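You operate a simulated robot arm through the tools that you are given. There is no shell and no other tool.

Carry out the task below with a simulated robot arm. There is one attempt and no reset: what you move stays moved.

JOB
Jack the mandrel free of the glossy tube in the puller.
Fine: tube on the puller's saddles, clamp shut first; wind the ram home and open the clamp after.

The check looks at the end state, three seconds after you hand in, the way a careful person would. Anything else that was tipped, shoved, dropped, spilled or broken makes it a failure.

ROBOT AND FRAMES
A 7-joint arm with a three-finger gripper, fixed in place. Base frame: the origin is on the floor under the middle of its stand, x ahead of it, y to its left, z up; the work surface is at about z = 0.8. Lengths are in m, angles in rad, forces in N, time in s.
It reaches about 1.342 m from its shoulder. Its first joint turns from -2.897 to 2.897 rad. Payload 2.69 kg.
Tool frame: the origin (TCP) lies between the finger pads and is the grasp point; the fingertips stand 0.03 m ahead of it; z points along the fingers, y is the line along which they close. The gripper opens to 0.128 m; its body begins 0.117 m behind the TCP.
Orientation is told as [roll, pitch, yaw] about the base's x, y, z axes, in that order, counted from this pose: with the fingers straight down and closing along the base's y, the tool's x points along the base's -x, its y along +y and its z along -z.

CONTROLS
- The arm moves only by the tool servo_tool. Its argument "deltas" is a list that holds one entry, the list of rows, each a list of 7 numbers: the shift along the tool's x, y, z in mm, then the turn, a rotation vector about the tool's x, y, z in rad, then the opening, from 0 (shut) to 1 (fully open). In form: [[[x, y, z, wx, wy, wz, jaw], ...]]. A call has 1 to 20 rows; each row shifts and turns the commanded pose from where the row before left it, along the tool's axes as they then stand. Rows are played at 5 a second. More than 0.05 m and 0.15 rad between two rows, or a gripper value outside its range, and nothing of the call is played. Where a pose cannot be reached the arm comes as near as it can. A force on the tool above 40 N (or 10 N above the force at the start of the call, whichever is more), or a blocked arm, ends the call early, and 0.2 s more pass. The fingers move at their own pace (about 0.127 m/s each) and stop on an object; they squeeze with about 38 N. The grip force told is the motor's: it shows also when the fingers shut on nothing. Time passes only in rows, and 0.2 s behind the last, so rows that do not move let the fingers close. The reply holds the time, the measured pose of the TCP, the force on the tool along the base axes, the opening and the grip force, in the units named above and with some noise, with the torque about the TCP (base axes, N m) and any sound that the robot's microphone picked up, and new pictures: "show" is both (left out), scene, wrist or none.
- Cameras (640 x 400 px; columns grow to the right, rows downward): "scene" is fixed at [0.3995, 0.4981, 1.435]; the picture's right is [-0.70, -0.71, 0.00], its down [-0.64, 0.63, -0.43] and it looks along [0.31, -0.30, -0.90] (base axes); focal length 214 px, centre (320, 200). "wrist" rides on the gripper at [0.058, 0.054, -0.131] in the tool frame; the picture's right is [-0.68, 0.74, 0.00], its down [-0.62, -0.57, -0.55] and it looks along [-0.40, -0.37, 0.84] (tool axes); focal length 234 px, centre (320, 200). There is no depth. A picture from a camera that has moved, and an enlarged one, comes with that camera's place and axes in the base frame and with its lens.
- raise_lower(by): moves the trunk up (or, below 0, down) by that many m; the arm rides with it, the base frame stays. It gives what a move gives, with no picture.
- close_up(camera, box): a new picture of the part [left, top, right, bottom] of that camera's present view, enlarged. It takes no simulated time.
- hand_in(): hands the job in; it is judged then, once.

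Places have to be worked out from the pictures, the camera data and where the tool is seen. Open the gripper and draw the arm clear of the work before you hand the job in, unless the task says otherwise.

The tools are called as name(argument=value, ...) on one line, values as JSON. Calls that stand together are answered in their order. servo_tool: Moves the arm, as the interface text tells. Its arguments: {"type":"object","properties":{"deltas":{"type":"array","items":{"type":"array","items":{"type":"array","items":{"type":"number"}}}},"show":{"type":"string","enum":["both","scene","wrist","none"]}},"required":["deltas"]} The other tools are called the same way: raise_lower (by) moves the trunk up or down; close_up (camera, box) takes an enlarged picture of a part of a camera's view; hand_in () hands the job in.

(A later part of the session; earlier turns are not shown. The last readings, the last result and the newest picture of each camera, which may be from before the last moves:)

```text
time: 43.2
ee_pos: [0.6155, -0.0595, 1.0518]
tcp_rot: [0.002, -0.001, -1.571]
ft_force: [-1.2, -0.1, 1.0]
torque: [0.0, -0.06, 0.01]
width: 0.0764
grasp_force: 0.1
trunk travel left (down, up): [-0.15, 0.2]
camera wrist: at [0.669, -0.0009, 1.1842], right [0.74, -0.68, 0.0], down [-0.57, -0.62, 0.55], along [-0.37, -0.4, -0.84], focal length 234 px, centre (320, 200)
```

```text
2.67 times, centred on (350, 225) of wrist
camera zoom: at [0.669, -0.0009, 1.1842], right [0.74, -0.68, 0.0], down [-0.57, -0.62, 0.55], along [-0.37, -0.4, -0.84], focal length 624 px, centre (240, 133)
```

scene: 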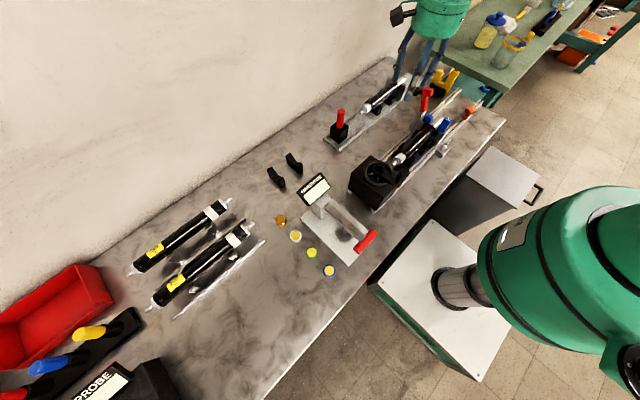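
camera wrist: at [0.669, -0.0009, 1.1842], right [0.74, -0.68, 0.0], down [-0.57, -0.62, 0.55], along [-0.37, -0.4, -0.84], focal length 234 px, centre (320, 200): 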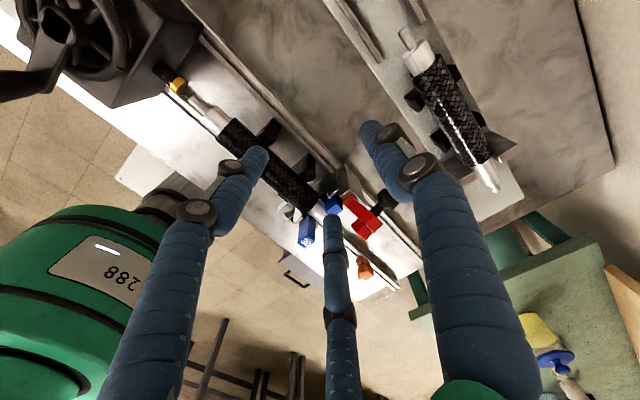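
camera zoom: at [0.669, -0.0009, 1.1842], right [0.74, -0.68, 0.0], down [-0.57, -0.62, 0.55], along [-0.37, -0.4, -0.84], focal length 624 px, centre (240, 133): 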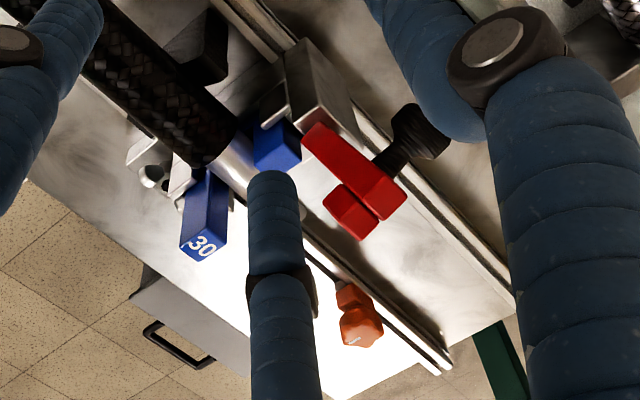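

The stub and ram are aligned with about 15 mm between them. Next is the clamp: I'll close the fingers into a pusher and bring them down on the +x side of the red lever's knob.

servo_tool(deltas=[[[0, 20, 0, 0, 0, 0, 0], [0, 20, 0, 0, 0, 0, 0], [0, 22, 0, 0, 0, 0, 0], [-30, 0, 0, 0, 0, 0, 0], [-35, 0, 0, 0, 0, 0, 0], [-30, 0, 0, 0, 0, 0, 0], [0, 0, 0, 0, 0, 0, 0]]], show="both")

close_up(camera="wrist", box=[200, 80, 440, 290])

close_up(camera="scene", box=[380, 30, 480, 130])

```text
time: 44.8
ee_pos: [0.6806, -0.1545, 1.0513]
tcp_rot: [0.0, 0.001, -1.572]
ft_force: [0.5, -0.2, 0.2]
torque: [0.07, 0.03, 0.03]
width: 0.0024
grasp_force: 31.5
trunk travel left (down, up): [-0.15, 0.2]
camera wrist: at [0.7332, -0.0959, 1.183], right [0.74, -0.68, 0.0], down [-0.57, -0.62, 0.55], along [-0.37, -0.4, -0.84], focal length 234 px, centre (320, 200)
```

scene: 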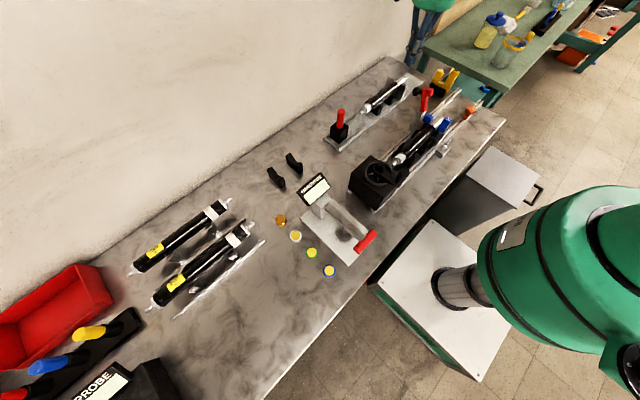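
wrist: 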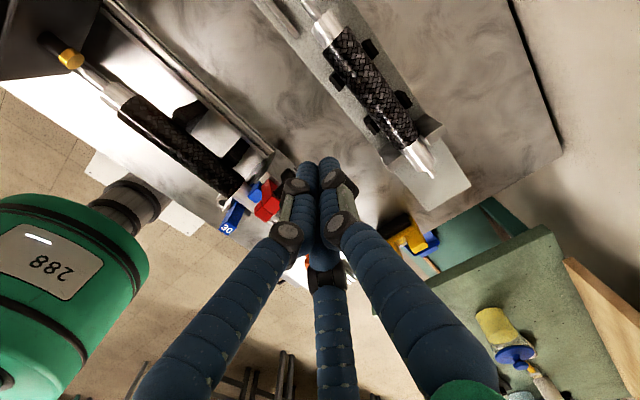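

```text
1.90 times, centred on (320, 185) of wrist
camera zoom: at [0.7332, -0.0959, 1.183], right [0.74, -0.68, 0.0], down [-0.57, -0.62, 0.55], along [-0.37, -0.4, -0.84], focal length 446 px, centre (320, 229)
```

zoom: 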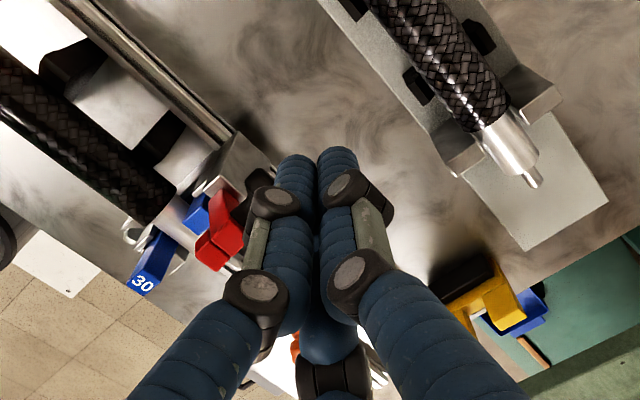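

```text
4.00 times, centred on (430, 80) of scene
camera zoom: at [0.3995, 0.4981, 1.435], right [-0.7, -0.71, 0.0], down [-0.64, 0.63, -0.43], along [0.31, -0.3, -0.9], focal length 858 px, centre (-120, 680)
```

zoom: 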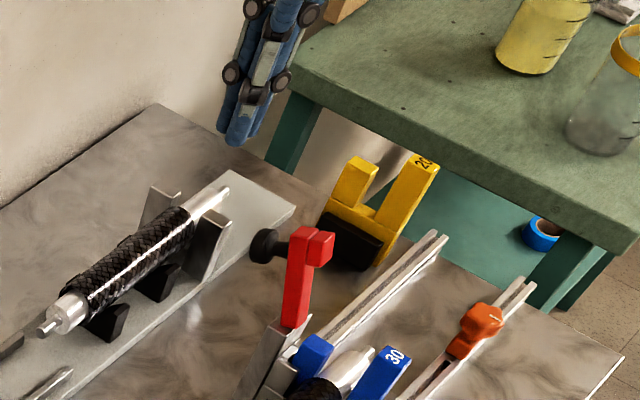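

The clamp lever's plane is at y≈−0.16 and its knob is at about (0.627, −0.161, 0.957). I'll line up in y and lower the closed fingers beside the knob.

servo_tool(deltas=[[[-5.5, 0, 0, 0, 0, 0, 0], [0, 0, 30, 0, 0, 0, 0], [0, 0, 30, 0, 0, 0, 0], [0, 0, 20, 0, 0, 0, 0], [0, 0, 0, 0, 0, 0, 0]]], show="both")

close_up(camera="scene", box=[390, 50, 470, 130])

```text
time: 46.0
ee_pos: [0.6787, -0.1586, 0.9714]
tcp_rot: [0.0, 0.001, -1.57]
ft_force: [0.8, 0.4, -1.1]
torque: [-0.02, 0.02, 0.0]
width: 0.0021
grasp_force: 30.7
trunk travel left (down, up): [-0.15, 0.2]
camera wrist: at [0.7326, -0.0997, 1.1034], right [0.74, -0.68, 0.0], down [-0.57, -0.62, 0.55], along [-0.37, -0.4, -0.84], focal length 234 px, centre (320, 200)
```

scene: 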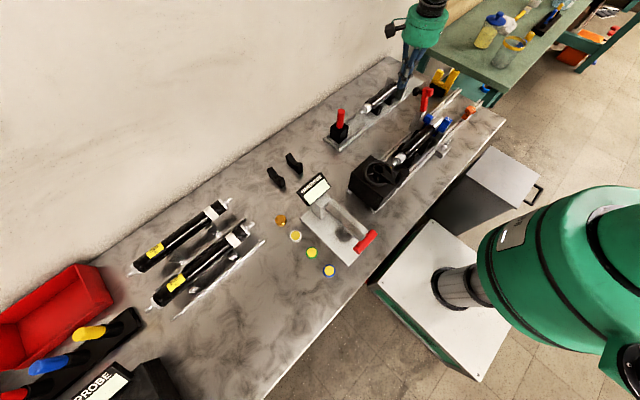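
wrist: 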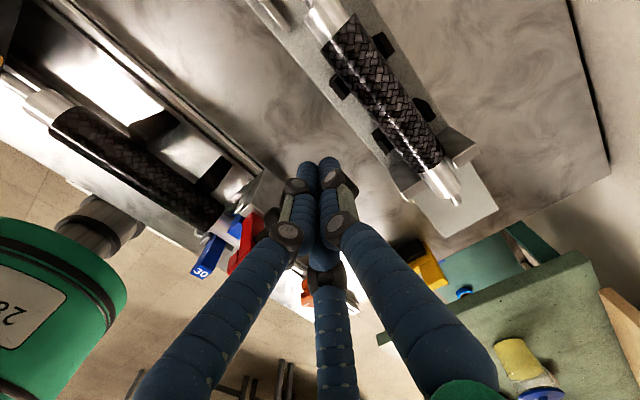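

```text
5.00 times, centred on (430, 90) of scene
camera zoom: at [0.3995, 0.4981, 1.435], right [-0.7, -0.71, 0.0], down [-0.64, 0.63, -0.43], along [0.31, -0.3, -0.9], focal length 1072 px, centre (-230, 750)
```

zoom: 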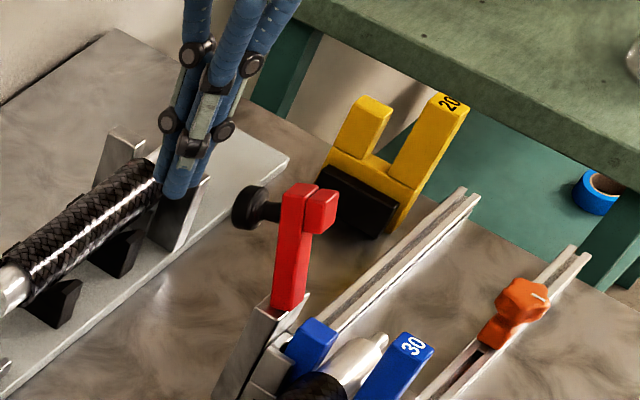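

The fingertips are clear at z≈0.941. I'll push toward −x in small steps until the knob is contacted and the lever moves.

servo_tool(deltas=[[[0, -8, 0, 0, 0, 0, 0], [0, -8, 0, 0, 0, 0, 0], [0, -8, 0, 0, 0, 0, 0], [0, -8, 0, 0, 0, 0, 0], [0, -8, 0, 0, 0, 0, 0], [0, 0, 0, 0, 0, 0, 0]]], show="scene")

close_up(camera="scene", box=[390, 50, 470, 130])

```text
time: 47.4
ee_pos: [0.638, -0.1599, 0.9713]
tcp_rot: [-0.001, 0.0, -1.571]
ft_force: [-0.2, 0.3, 0.8]
torque: [-0.03, 0.01, 0.02]
width: 0.0024
grasp_force: 31.1
trunk travel left (down, up): [-0.15, 0.2]
```

scene: 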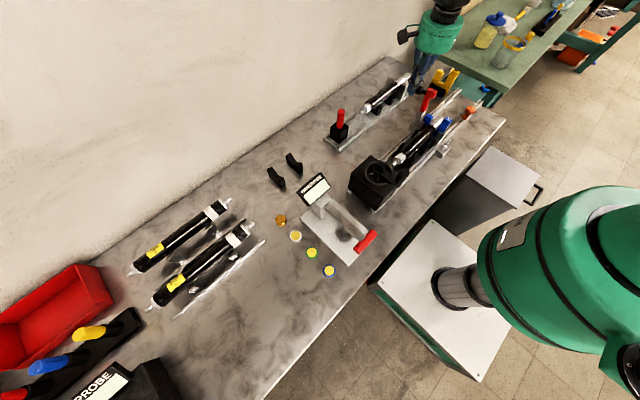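

```text
5.00 times, centred on (430, 90) of scene
camera zoom: at [0.3995, 0.4981, 1.435], right [-0.7, -0.71, 0.0], down [-0.64, 0.63, -0.43], along [0.31, -0.3, -0.9], focal length 1072 px, centre (-230, 750)
```

zoom: 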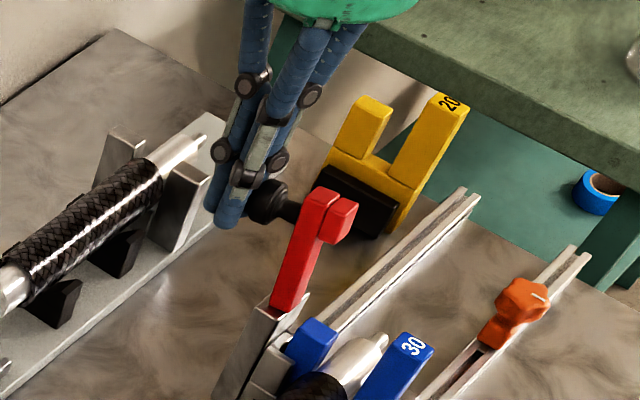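

The lever moves with almost no force. I'll continue pushing toward −x.

servo_tool(deltas=[[[0, -8, 0, 0, 0, 0, 0], [0, -8, 0, 0, 0, 0, 0], [0, -8, 0, 0, 0, 0, 0], [0, -8, 0, 0, 0, 0, 0], [0, 0, 0, 0, 0, 0, 0]]], show="scene")

close_up(camera="scene", box=[390, 50, 470, 130])

```text
time: 48.6
ee_pos: [0.6072, -0.1602, 0.9721]
tcp_rot: [0.0, 0.001, -1.571]
ft_force: [0.3, -0.3, 0.8]
torque: [0.0, 0.03, -0.03]
width: 0.002
grasp_force: 31.4
trunk travel left (down, up): [-0.15, 0.2]
```

scene: 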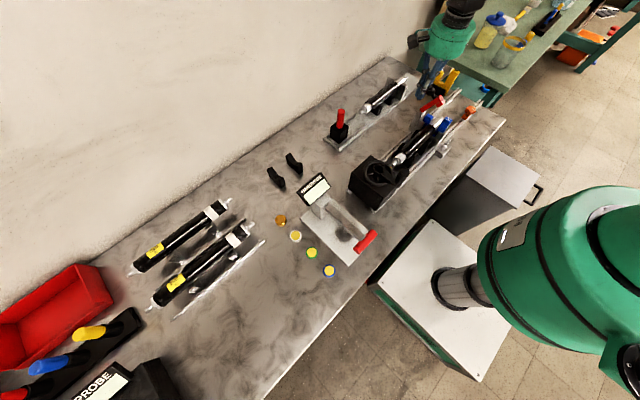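

```text
5.00 times, centred on (430, 90) of scene
camera zoom: at [0.3995, 0.4981, 1.435], right [-0.7, -0.71, 0.0], down [-0.64, 0.63, -0.43], along [0.31, -0.3, -0.9], focal length 1072 px, centre (-230, 750)
```

zoom: 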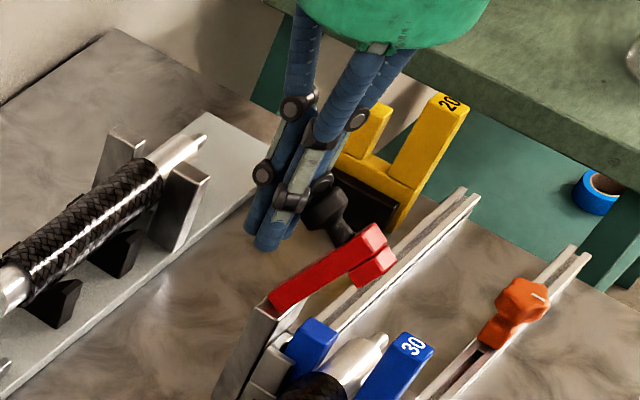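

The lever is past vertical and swinging over. I'll keep pushing toward −x, still with negligible force.

servo_tool(deltas=[[[0, -8, 0, 0, 0, 0, 0], [0, -8, 0, 0, 0, 0, 0], [0, -8, 0, 0, 0, 0, 0], [0, -6, 0, 0, 0, 0, 0], [0, 0, 0, 0, 0, 0, 0]]], show="scene")

close_up(camera="scene", box=[390, 60, 470, 140])

```text
time: 49.8
ee_pos: [0.5775, -0.1597, 0.9714]
tcp_rot: [0.001, 0.001, -1.571]
ft_force: [-0.1, -0.2, 0.1]
torque: [0.0, 0.01, 0.02]
width: 0.0021
grasp_force: 31.8
trunk travel left (down, up): [-0.15, 0.2]
```

scene: 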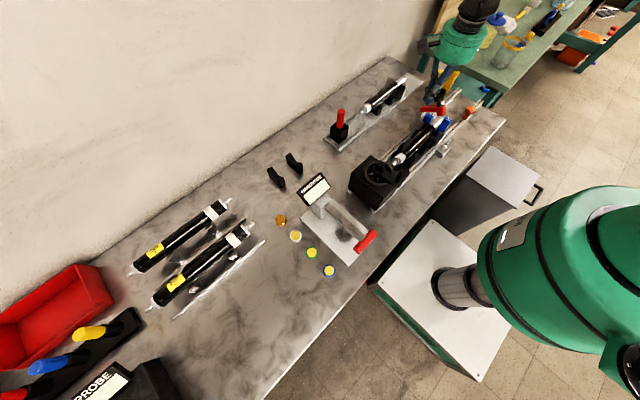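

```text
5.00 times, centred on (430, 100) of scene
camera zoom: at [0.3995, 0.4981, 1.435], right [-0.7, -0.71, 0.0], down [-0.64, 0.63, -0.43], along [0.31, -0.3, -0.9], focal length 1072 px, centre (-230, 700)
```

zoom: 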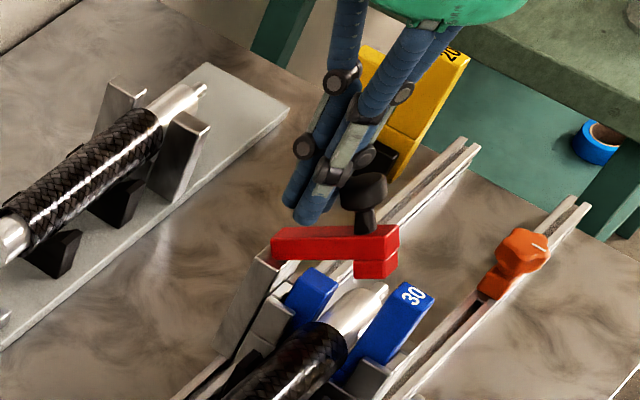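

The lever is now about 135° over, with its pad above the mandrel. I'll lift the fingers above the knob, move over it, and press it down from above.

servo_tool(deltas=[[[0, 3, -20, 0, 0, 0, 0], [0, 0, -25, 0, 0, 0, 0], [0, 0, -20, 0, 0, 0, 0], [0, -25, 0, 0, 0, 0, 0], [0, -25, 0, 0, 0, 0, 0], [0, 0, 0, 0, 0, 0, 0]]], show="scene")

close_up(camera="scene", box=[390, 60, 470, 140])

```text
time: 51.2
ee_pos: [0.5301, -0.16, 1.0375]
tcp_rot: [-0.001, 0.001, -1.569]
ft_force: [-0.6, 0.1, 0.8]
torque: [0.01, -0.06, 0.0]
width: 0.0025
grasp_force: 31.1
trunk travel left (down, up): [-0.15, 0.2]
```

scene: 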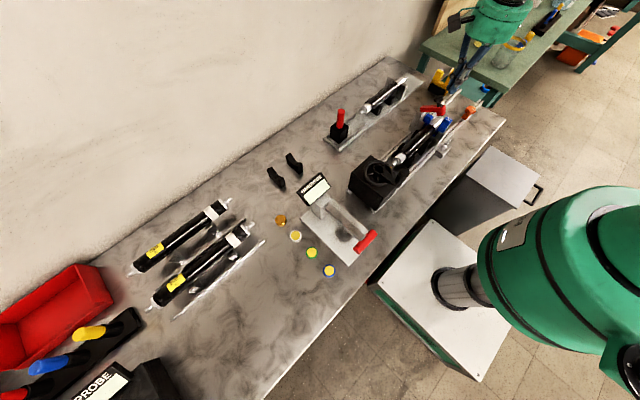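

```text
5.00 times, centred on (430, 100) of scene
camera zoom: at [0.3995, 0.4981, 1.435], right [-0.7, -0.71, 0.0], down [-0.64, 0.63, -0.43], along [0.31, -0.3, -0.9], focal length 1072 px, centre (-230, 700)
```

zoom: 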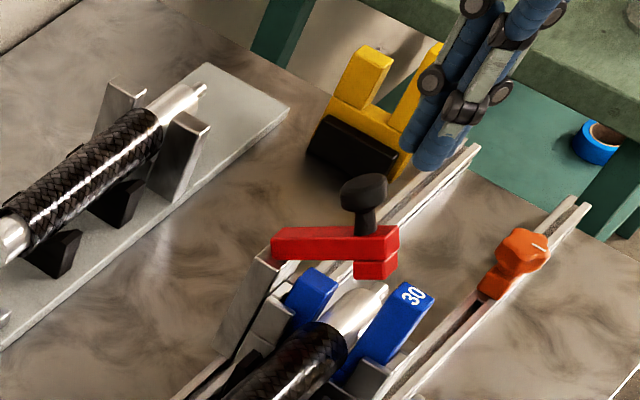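

The lever holds itself at about 138°. I'll press down on the knob in small steps, following its arc.

servo_tool(deltas=[[[0, 0, 10, 0, 0, 0, 0], [0, -2, 10, 0, 0, 0, 0], [0, -3, 10, 0, 0, 0, 0], [0, -4, 8, 0, 0, 0, 0], [0, 0, 0, 0, 0, 0, 0]]], show="scene")

close_up(camera="scene", box=[390, 60, 470, 140])

```text
time: 52.4
ee_pos: [0.5209, -0.1592, 0.9982]
tcp_rot: [-0.002, -0.001, -1.569]
ft_force: [0.7, -0.1, 0.3]
torque: [0.01, -0.02, -0.03]
width: 0.0021
grasp_force: 31.2
trunk travel left (down, up): [-0.15, 0.2]
```

scene: 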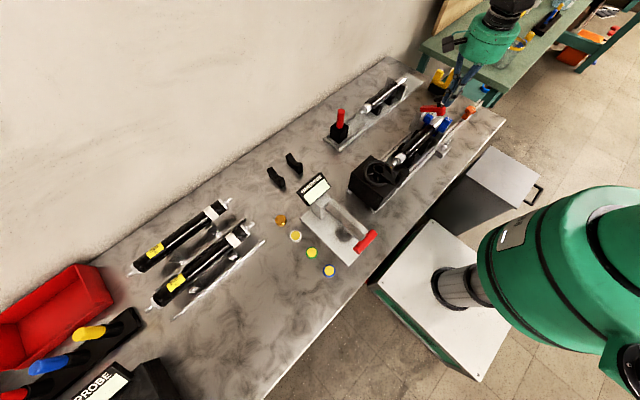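

```text
5.00 times, centred on (430, 100) of scene
camera zoom: at [0.3995, 0.4981, 1.435], right [-0.7, -0.71, 0.0], down [-0.64, 0.63, -0.43], along [0.31, -0.3, -0.9], focal length 1072 px, centre (-230, 700)
```

zoom: 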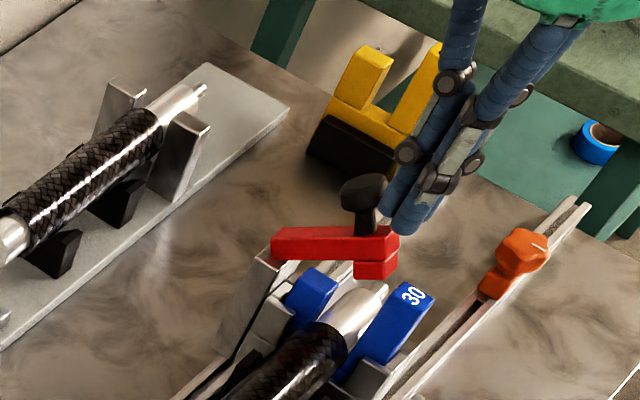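

The tips are beside the knob rather than on it. I'll raise, shift back to x≈0.547 above the knob, and press down from there while following the arc.

servo_tool(deltas=[[[0, 0, -20, 0, 0, 0, 0], [0, 0, -15, 0, 0, 0, 0], [0, 25, 0, 0, 0, 0, 0], [0, 0, 8, 0, 0, 0, 0], [0, 0, 4, 0, 0, 0, 0], [0, 0, 0, 0, 0, 0, 0]]], show="scene")

close_up(camera="scene", box=[390, 60, 470, 140])

```text
time: 53.8
ee_pos: [0.5436, -0.1593, 1.0216]
tcp_rot: [-0.002, 0.002, -1.572]
ft_force: [0.1, -0.2, -0.2]
torque: [-0.02, 0.0, 0.01]
width: 0.0024
grasp_force: 31.5
trunk travel left (down, up): [-0.15, 0.2]
```

scene: 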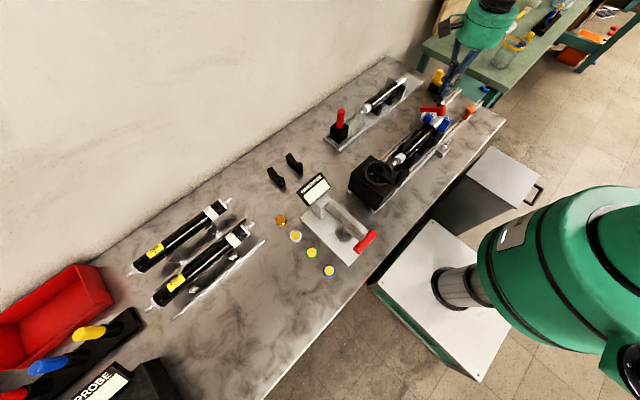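

```text
5.00 times, centred on (430, 100) of scene
camera zoom: at [0.3995, 0.4981, 1.435], right [-0.7, -0.71, 0.0], down [-0.64, 0.63, -0.43], along [0.31, -0.3, -0.9], focal length 1072 px, centre (-230, 700)
```

zoom: 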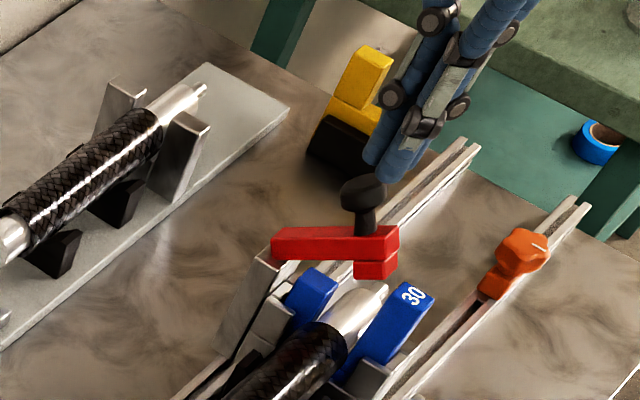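

The tips are just above and slightly −x of the knob top. I'll shift 5 mm to +x and press down, following the arc.

servo_tool(deltas=[[[0, 6, 0, 0, 0, 0, 0], [0, 0, 6, 0, 0, 0, 0], [0, -1, 5, 0, 0, 0, 0], [0, -3, 5, 0, 0, 0, 0], [0, -4, 5, 0, 0, 0, 0], [0, 0, 0, 0, 0, 0, 0]]], show="scene")

close_up(camera="scene", box=[390, 60, 470, 140])

```text
time: 55.2
ee_pos: [0.5436, -0.1597, 1.0]
tcp_rot: [-0.001, 0.001, -1.573]
ft_force: [0.6, -0.7, -0.5]
torque: [0.0, 0.0, -0.04]
width: 0.0019
grasp_force: 31.2
trunk travel left (down, up): [-0.15, 0.2]
```

scene: 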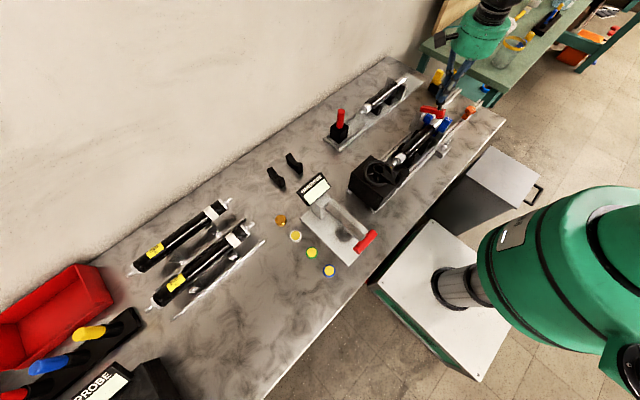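

```text
5.00 times, centred on (430, 100) of scene
camera zoom: at [0.3995, 0.4981, 1.435], right [-0.7, -0.71, 0.0], down [-0.64, 0.63, -0.43], along [0.31, -0.3, -0.9], focal length 1072 px, centre (-230, 700)
```

zoom: 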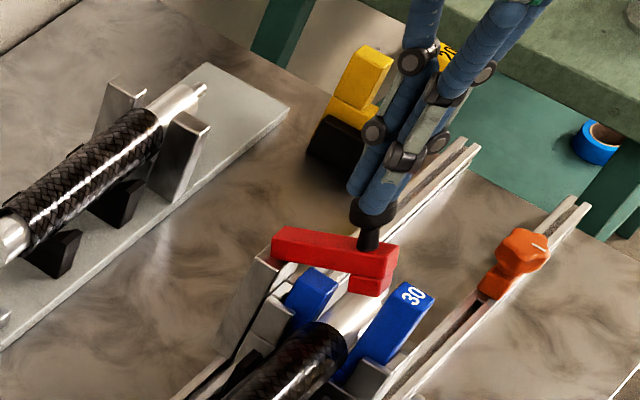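

The lever is moving down under the fingertips. I'll continue along the arc.

servo_tool(deltas=[[[0, -4, 5, 0, 0, 0, 0], [0, -4, 5, 0, 0, 0, 0], [0, -3, 5, 0, 0, 0, 0], [0, 0, 0, 0, 0, 0, 0]]], show="scene")

close_up(camera="scene", box=[390, 60, 470, 140])

```text
time: 56.2
ee_pos: [0.5325, -0.1598, 0.9855]
tcp_rot: [0.002, 0.0, -1.569]
ft_force: [-0.7, 0.0, 0.0]
torque: [0.02, 0.01, -0.02]
width: 0.0019
grasp_force: 31.7
trunk travel left (down, up): [-0.15, 0.2]
```

scene: 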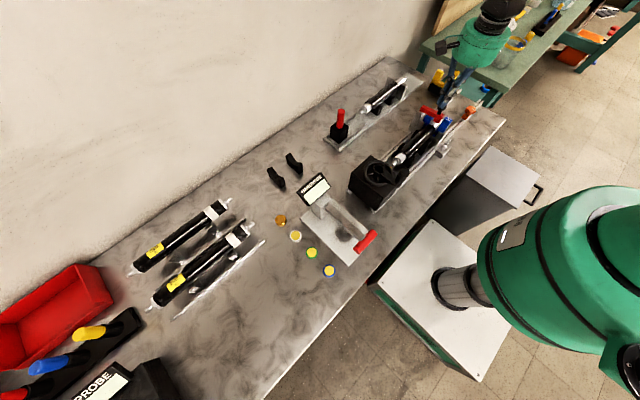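

```text
5.00 times, centred on (430, 100) of scene
camera zoom: at [0.3995, 0.4981, 1.435], right [-0.7, -0.71, 0.0], down [-0.64, 0.63, -0.43], along [0.31, -0.3, -0.9], focal length 1072 px, centre (-230, 700)
```

zoom: 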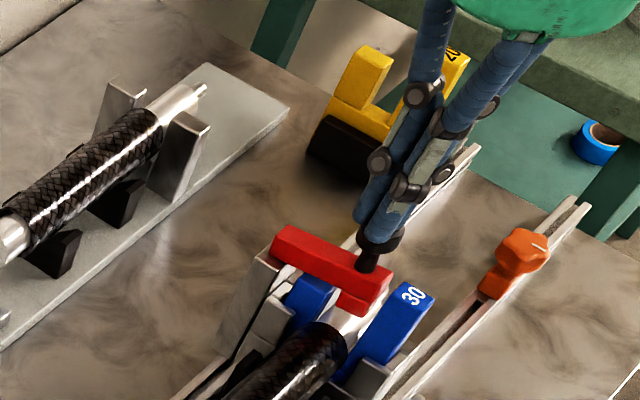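

The pad is nearly on the mandrel. I'll continue in smaller steps and watch for force building up.

servo_tool(deltas=[[[0, -3, 4, 0, 0, 0, 0], [0, -3, 4, 0, 0, 0, 0], [0, 0, 0, 0, 0, 0, 0]]], show="none")

servo_tool(deltas=[[[0, -2, 4, 0, 0, 0, 0], [0, -1, 3, 0, 0, 0, 0], [0, 0, 0, 0, 0, 0, 0]]], show="scene")

close_up(camera="scene", box=[390, 60, 470, 140])

```text
time: 57.0
ee_pos: [0.5269, -0.1596, 0.9791]
tcp_rot: [0.003, -0.002, -1.571]
ft_force: [1.0, 2.5, 15.7]
torque: [-0.07, 0.0, -0.05]
width: 0.0019
grasp_force: 31.0
trunk travel left (down, up): [-0.15, 0.2]
```

```text
time: 57.4
ee_pos: [0.5279, -0.1607, 0.9786]
tcp_rot: [0.007, -0.003, -1.57]
ft_force: [-2.8, 0.9, 18.1]
torque: [-0.1, 0.12, -0.15]
width: 0.0018
grasp_force: 31.8
trunk travel left (down, up): [-0.15, 0.2]
stopped in row 2: the force on the tool passed its limit at 45 N (the readings are from after the stop); the commanded pose is now the measured one
```

scene: 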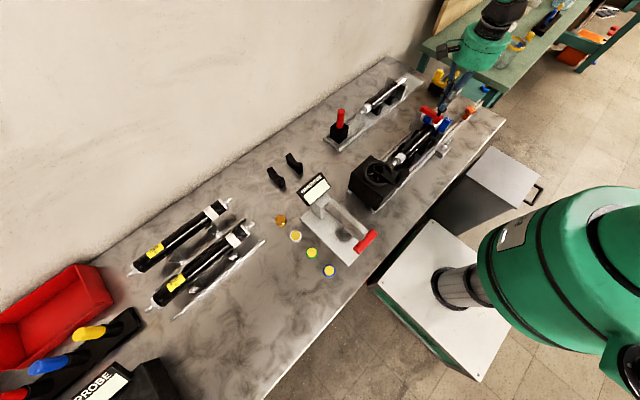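

```text
5.00 times, centred on (430, 100) of scene
camera zoom: at [0.3995, 0.4981, 1.435], right [-0.7, -0.71, 0.0], down [-0.64, 0.63, -0.43], along [0.31, -0.3, -0.9], focal length 1072 px, centre (-230, 700)
```

zoom: 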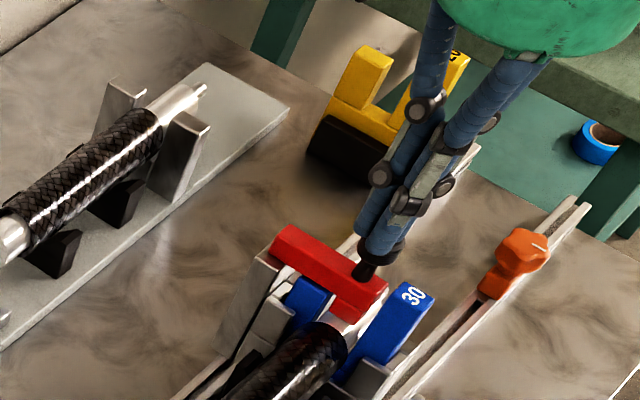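

The lever met a firm stop with the pad down on the tube or mandrel, so the clamp looks shut. I'll raise the fingers clear and check that it stays.

servo_tool(deltas=[[[0, 0, -10, 0, 0, 0, 0], [0, 0, -30, 0, 0, 0, 0], [0, 0, -40, 0, 0, 0, 0], [0, 30, -10, 0, 0, 0, 0], [0, 40, 0, 0, 0, 0, 0], [0, 0, 0, 0, 0, 0, 0]]], show="both")

close_up(camera="scene", box=[400, 80, 460, 140])

close_up(camera="wrist", box=[140, 120, 340, 300])

```text
time: 58.8
ee_pos: [0.5985, -0.1597, 1.0656]
tcp_rot: [0.003, -0.002, -1.571]
ft_force: [0.7, 0.0, -0.9]
torque: [-0.01, 0.11, 0.0]
width: 0.002
grasp_force: 31.5
trunk travel left (down, up): [-0.15, 0.2]
camera wrist: at [0.6518, -0.1006, 1.1983], right [0.74, -0.68, 0.0], down [-0.57, -0.61, 0.55], along [-0.37, -0.41, -0.84], focal length 234 px, centre (320, 200)
```

scene: 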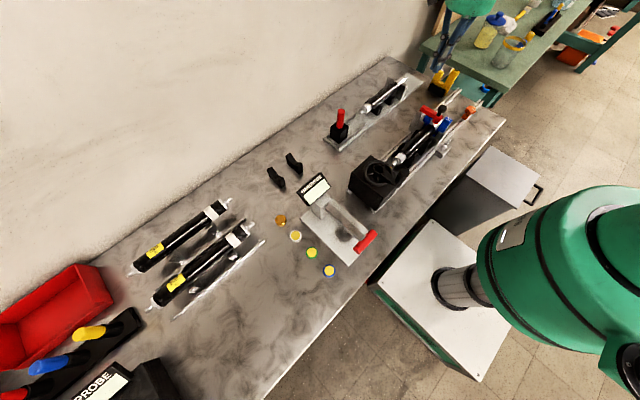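
wrist: 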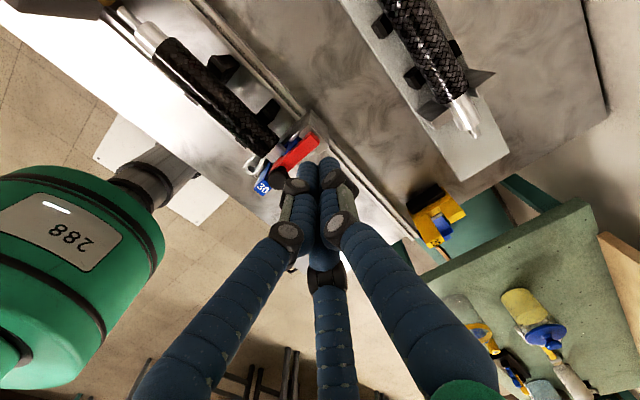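

```text
6.67 times, centred on (430, 110) of scene
camera zoom: at [0.3995, 0.4981, 1.435], right [-0.7, -0.71, 0.0], down [-0.64, 0.63, -0.43], along [0.31, -0.3, -0.9], focal length 1430 px, centre (-413, 800)
```

zoom: 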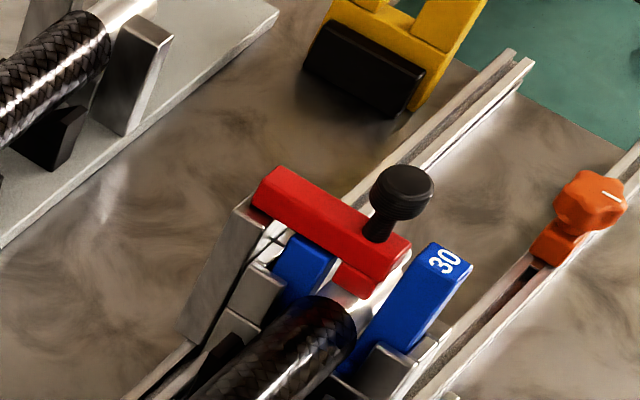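

```text
2.22 times, centred on (240, 210) of wrist
camera zoom: at [0.6518, -0.1006, 1.1983], right [0.74, -0.68, 0.0], down [-0.57, -0.61, 0.55], along [-0.37, -0.41, -0.84], focal length 520 px, centre (498, 178)
```

zoom: 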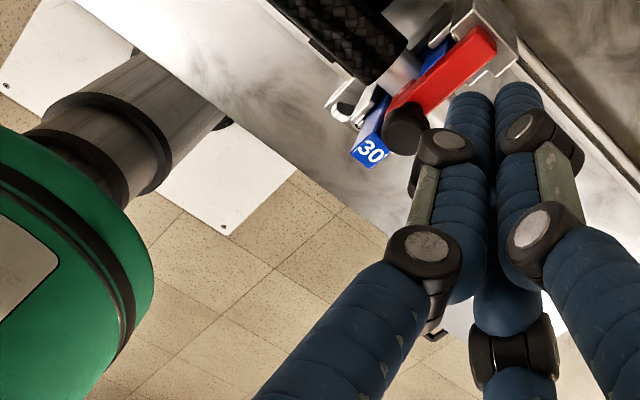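

The clamp stays shut, with its pad down on the mandrel inside the fork. Next is the crank: I'll fly over to the handle and look at it up close.

servo_tool(deltas=[[[0, 0, -20, 0, 0, 0, 0.2], [40, -12, 0, 0, 0, 0, 0.5], [40, -12, 0, 0, 0, 0, 0.5], [40, -12, 0, 0, 0, 0, 0.5], [40, -12, 0, 0, 0, 0, 0.5], [40, -12, 0, 0, 0, 0, 0.5], [40, -12, 0, 0, 0, 0, 0.5], [0, 0, 0, 0, 0, 0, 0.5]]], show="both")

close_up(camera="scene", box=[340, 130, 430, 220])

close_up(camera="wrist", box=[160, 80, 400, 260])

```text
time: 60.6
ee_pos: [0.5235, 0.0802, 1.0888]
tcp_rot: [0.006, -0.002, -1.571]
ft_force: [-0.6, 0.7, 0.3]
torque: [-0.03, -0.06, 0.01]
width: 0.0639
grasp_force: 0.1
trunk travel left (down, up): [-0.15, 0.2]
camera wrist: at [0.5762, 0.1391, 1.2205], right [0.74, -0.68, 0.01], down [-0.57, -0.61, 0.55], along [-0.37, -0.41, -0.84], focal length 234 px, centre (320, 200)
```

scene: 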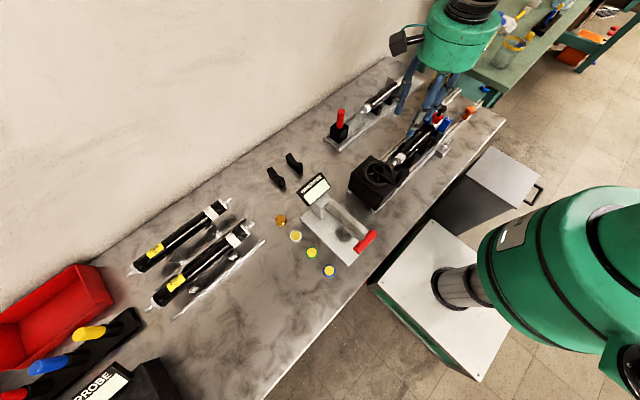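
wrist: 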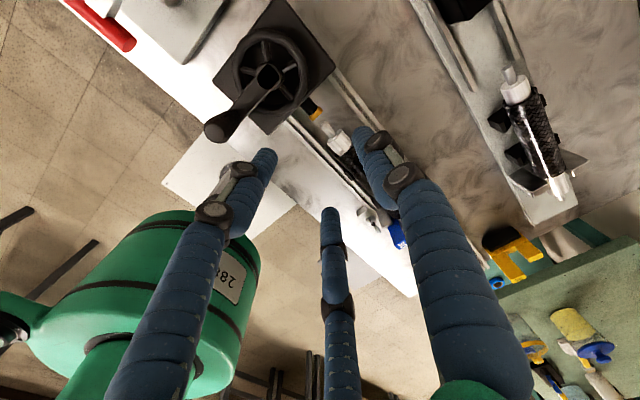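

```text
4.44 times, centred on (385, 175) of scene
camera zoom: at [0.3995, 0.4981, 1.435], right [-0.7, -0.71, 0.0], down [-0.64, 0.63, -0.43], along [0.31, -0.3, -0.9], focal length 953 px, centre (31, 311)
```

zoom: 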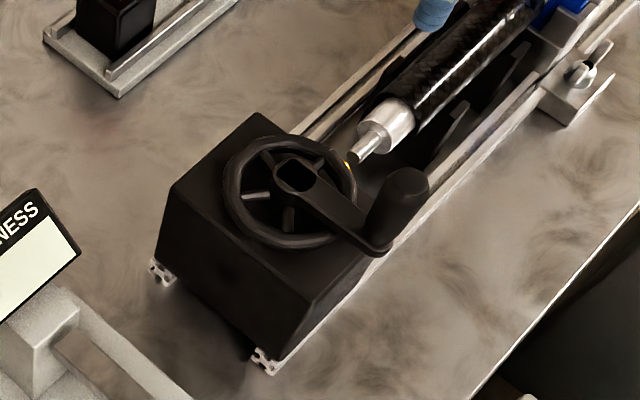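

```text
2.22 times, centred on (280, 170) of wrist
camera zoom: at [0.5762, 0.1391, 1.2205], right [0.74, -0.68, 0.01], down [-0.57, -0.61, 0.55], along [-0.37, -0.41, -0.84], focal length 520 px, centre (409, 267)
```

zoom: 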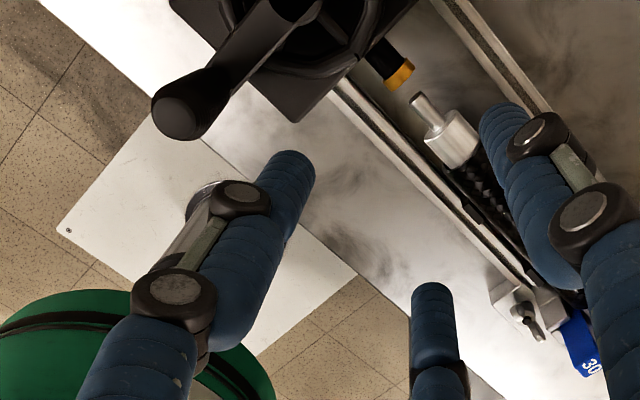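

The handle top is at about (0.459, 0.156, 1.0) and the hub at about (0.520, 0.155), so the crank radius is roughly 61 mm. I'll centre over the handle.

servo_tool(deltas=[[[38, -32, 0, -0.003, 0.001, 0, 0.5], [38, -32, 0, -0.003, 0.001, 0, 0.5], [0, 0, 20, 0, 0, 0, 0.5], [0, 0, 0, 0, 0, 0, 0.5]]], show="both")

close_up(camera="scene", box=[340, 110, 440, 220])

close_up(camera="wrist", box=[220, 80, 420, 260])

```text
time: 61.6
ee_pos: [0.4609, 0.1549, 1.0654]
tcp_rot: [0.008, 0.0, -1.572]
ft_force: [0.0, 0.4, 0.1]
torque: [0.0, 0.01, 0.01]
width: 0.064
grasp_force: 0.0
trunk travel left (down, up): [-0.15, 0.2]
camera wrist: at [0.5131, 0.214, 1.198], right [0.74, -0.68, 0.01], down [-0.57, -0.62, 0.54], along [-0.36, -0.4, -0.84], focal length 234 px, centre (320, 200)
```

scene: 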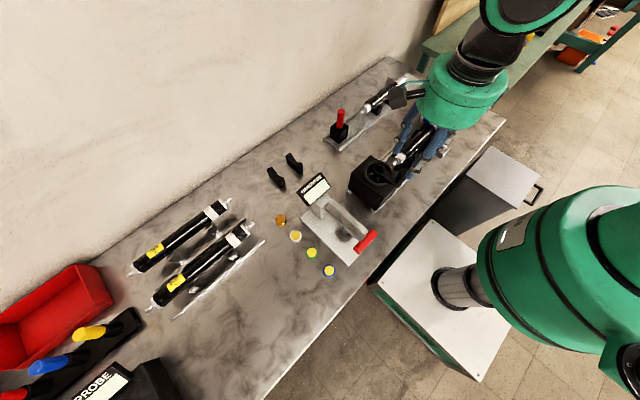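
wrist: 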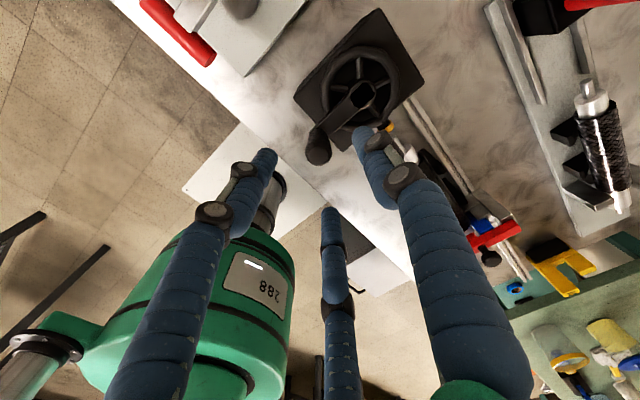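

```text
3.64 times, centred on (390, 165) of scene
camera zoom: at [0.3995, 0.4981, 1.435], right [-0.7, -0.71, 0.0], down [-0.64, 0.63, -0.43], along [0.31, -0.3, -0.9], focal length 780 px, centre (66, 327)
```

zoom: 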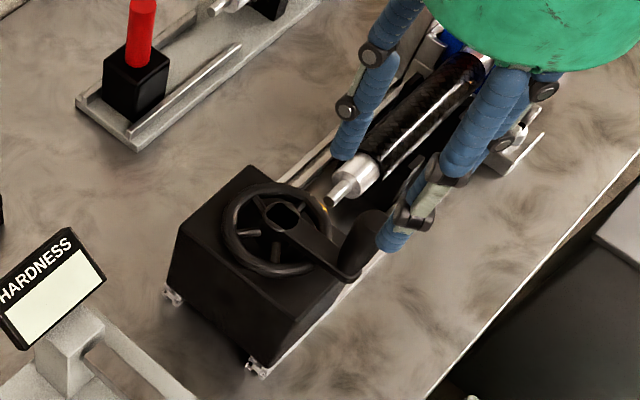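

```text
2.22 times, centred on (320, 170) of wrist
camera zoom: at [0.5131, 0.214, 1.198], right [0.74, -0.68, 0.01], down [-0.57, -0.62, 0.54], along [-0.36, -0.4, -0.84], focal length 520 px, centre (320, 267)
```

zoom: 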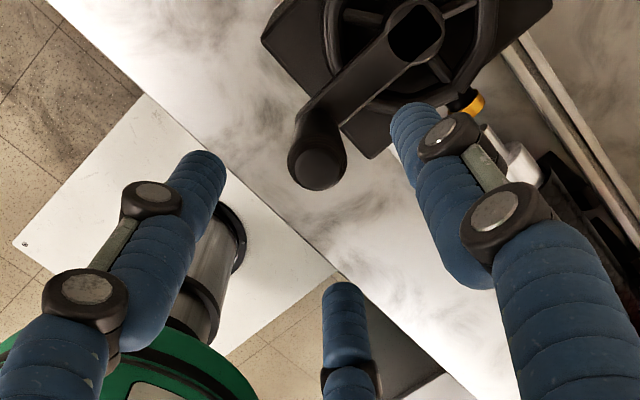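

The handle is centred under the gripper. I'll lower around it, keeping the fingertips above the crank arm, and then close to a loose cage.

servo_tool(deltas=[[[0, -1, 30, 0.007, 0, 0, 0.5], [0, 0, 25, 0, 0, 0, 0.5], [0, 0, 12, 0, 0, 0, 0.5], [0, 0, 6, 0, 0, 0, 0.5], [0, 0, 0, 0, 0, 0, 0.5]]], show="both")

close_up(camera="wrist", box=[220, 80, 420, 260])

close_up(camera="scene", box=[340, 130, 430, 220])

```text
time: 62.8
ee_pos: [0.4616, 0.1558, 0.9932]
tcp_rot: [0.005, 0.001, -1.571]
ft_force: [0.7, -0.2, -0.6]
torque: [-0.01, -0.01, -0.02]
width: 0.064
grasp_force: 0.0
trunk travel left (down, up): [-0.15, 0.2]
camera wrist: at [0.5138, 0.2147, 1.1247], right [0.74, -0.68, 0.0], down [-0.57, -0.62, 0.55], along [-0.37, -0.4, -0.84], focal length 234 px, centre (320, 200)
```

scene: 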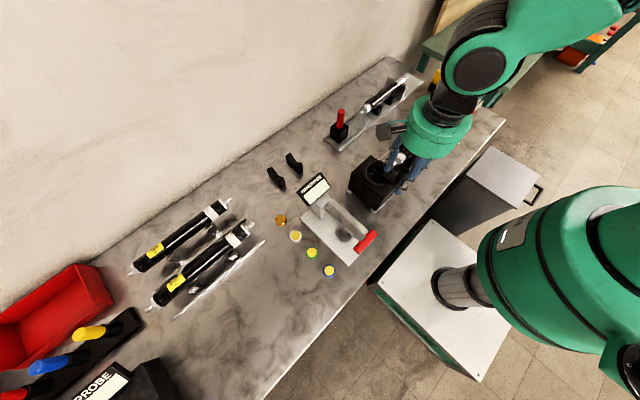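
wrist: 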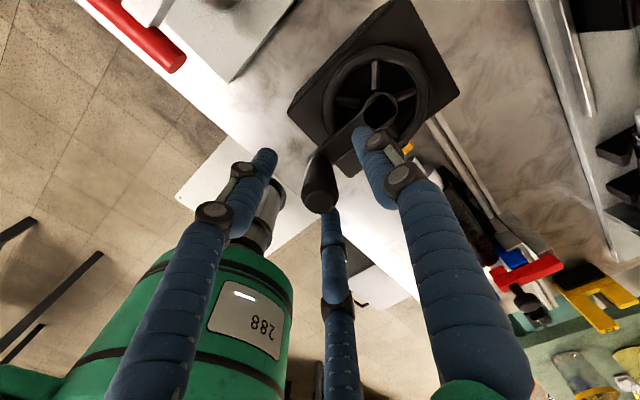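

```text
2.22 times, centred on (320, 170) of wrist
camera zoom: at [0.5138, 0.2147, 1.1247], right [0.74, -0.68, 0.0], down [-0.57, -0.62, 0.55], along [-0.37, -0.4, -0.84], focal length 520 px, centre (320, 267)
```

zoom: 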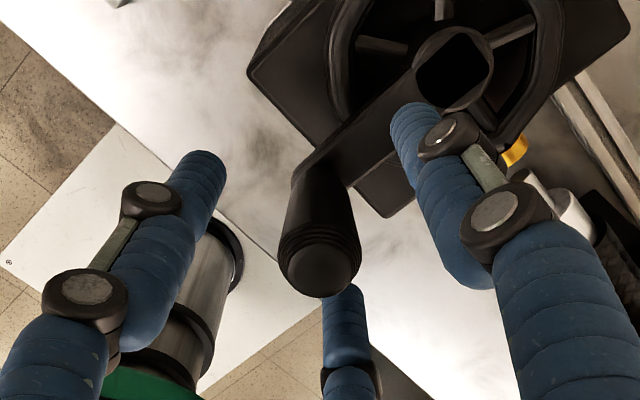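

```text
4.44 times, centred on (385, 175) of scene
camera zoom: at [0.3995, 0.4981, 1.435], right [-0.7, -0.71, 0.0], down [-0.64, 0.63, -0.43], along [0.31, -0.3, -0.9], focal length 953 px, centre (31, 311)
```

zoom: 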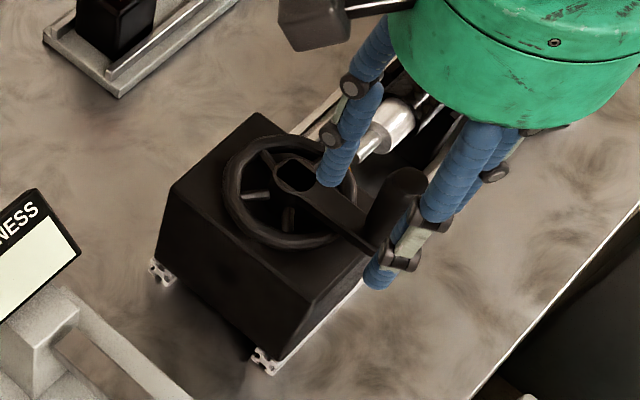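

The handle stands centred between the fingers. I'll close to about 28 mm for a loose cage around the 23 mm handle.

servo_tool(deltas=[[[0, -2, 0, 0, 0, 0, 0.35], [0, 0, 0, 0, 0, 0, 0.25], [0, 0, 0, 0, 0, 0, 0.21], [0, 0, 0, 0, 0, 0, 0.21]]], show="both")

close_up(camera="wrist", box=[260, 100, 400, 240])

close_up(camera="scene", box=[340, 130, 430, 220])

```text
time: 63.8
ee_pos: [0.4589, 0.1566, 0.9924]
tcp_rot: [0.004, -0.001, -1.57]
ft_force: [-0.4, -0.4, -0.4]
torque: [0.03, -0.01, -0.05]
width: 0.0265
grasp_force: 0.0
trunk travel left (down, up): [-0.15, 0.2]
camera wrist: at [0.5119, 0.2151, 1.1251], right [0.74, -0.68, 0.0], down [-0.57, -0.62, 0.55], along [-0.37, -0.4, -0.84], focal length 234 px, centre (320, 200)
```

scene: 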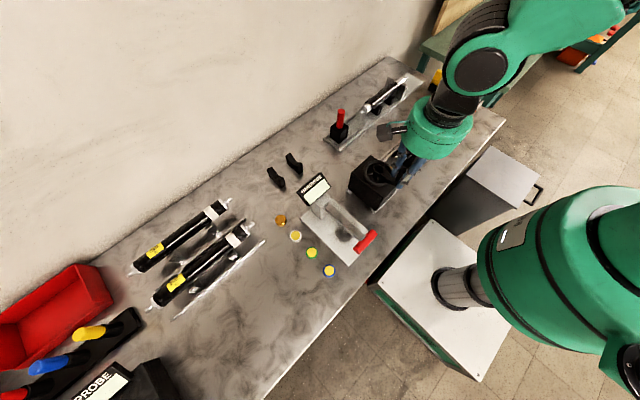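
wrist: 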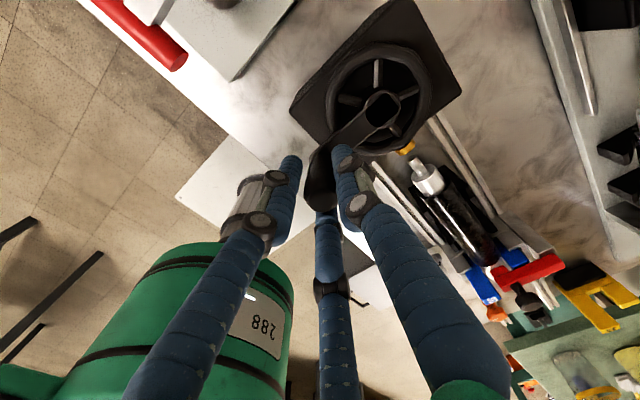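

```text
2.86 times, centred on (330, 170) of wrist
camera zoom: at [0.5119, 0.2151, 1.1251], right [0.74, -0.68, 0.0], down [-0.57, -0.62, 0.55], along [-0.37, -0.4, -0.84], focal length 669 px, centre (291, 286)
```

zoom: 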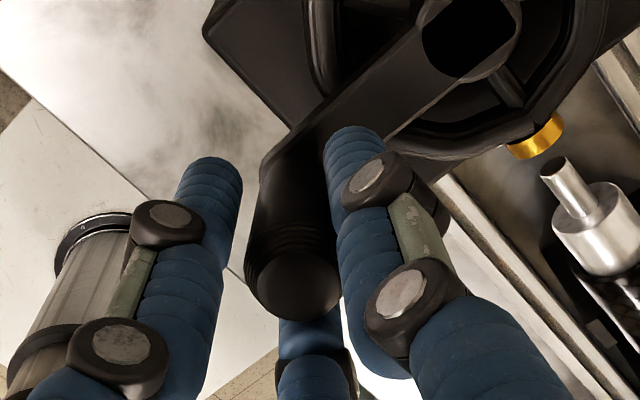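

```text
4.44 times, centred on (385, 175) of scene
camera zoom: at [0.3995, 0.4981, 1.435], right [-0.7, -0.71, 0.0], down [-0.64, 0.63, -0.43], along [0.31, -0.3, -0.9], focal length 953 px, centre (31, 311)
```

zoom: 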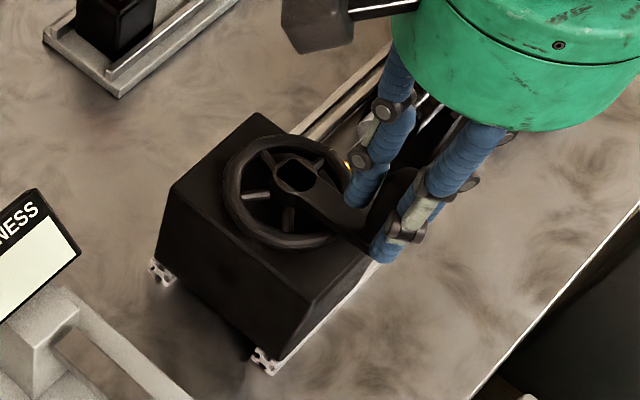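

The cage is set at 26.5 mm with no squeeze. I'll test turning clockwise as seen from above: a 40° arc from −x toward +y, while watching the forces and the ram.

servo_tool(deltas=[[[10.6, 0.9, 0, 0, 0, 0, 0.21], [10.3, 2.8, 0, 0, 0, 0, 0.21], [9.6, 4.6, 0, 0, 0, 0, 0.21], [8.7, 6.0, 0, 0, 0, 0, 0.21], [0, 0, 0, 0, 0, 0, 0.21]]], show="wrist")

close_up(camera="wrist", box=[260, 80, 480, 260])

close_up(camera="scene", box=[340, 130, 430, 220])

```text
time: 64.6
ee_pos: [0.4554, 0.1794, 0.9887]
tcp_rot: [-0.013, -0.005, -1.571]
ft_force: [-27.0, -2.9, -3.7]
torque: [0.18, -0.21, -0.69]
width: 0.0388
grasp_force: 9.0
trunk travel left (down, up): [-0.15, 0.2]
stopped in row 3: the force on the tool passed its limit at 44 N (the readings are from after the stop); the commanded pose is now the measured one
camera wrist: at [0.5104, 0.238, 1.1192], right [0.74, -0.68, 0.0], down [-0.56, -0.61, 0.56], along [-0.38, -0.41, -0.83], focal length 234 px, centre (320, 200)
```

wrist: 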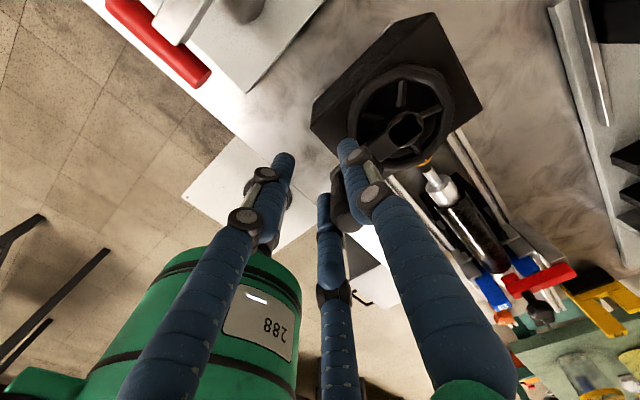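

```text
2.22 times, centred on (370, 170) of wrist
camera zoom: at [0.5104, 0.238, 1.1192], right [0.74, -0.68, 0.0], down [-0.56, -0.61, 0.56], along [-0.38, -0.41, -0.83], focal length 520 px, centre (209, 267)
```

zoom: 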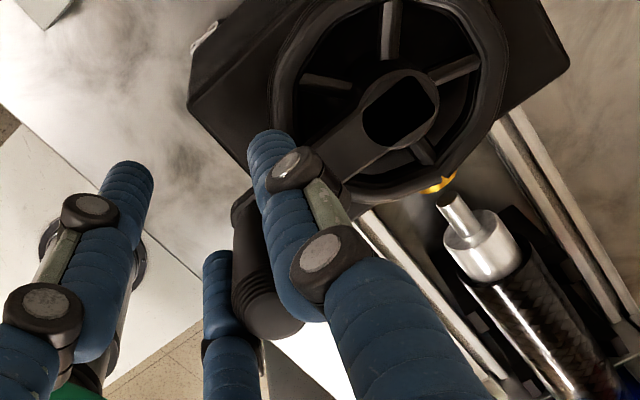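

```text
4.44 times, centred on (385, 175) of scene
camera zoom: at [0.3995, 0.4981, 1.435], right [-0.7, -0.71, 0.0], down [-0.64, 0.63, -0.43], along [0.31, -0.3, -0.9], focal length 953 px, centre (31, 311)
```

zoom: 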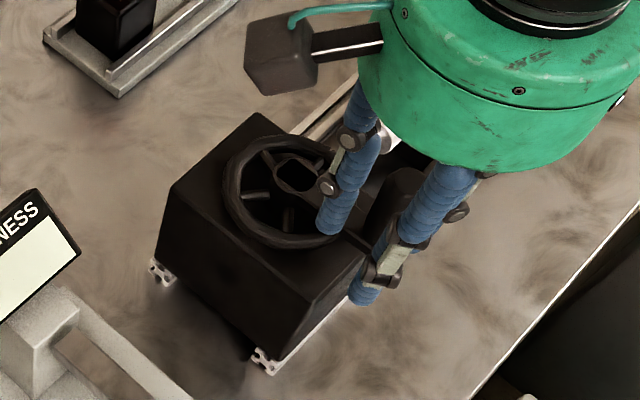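

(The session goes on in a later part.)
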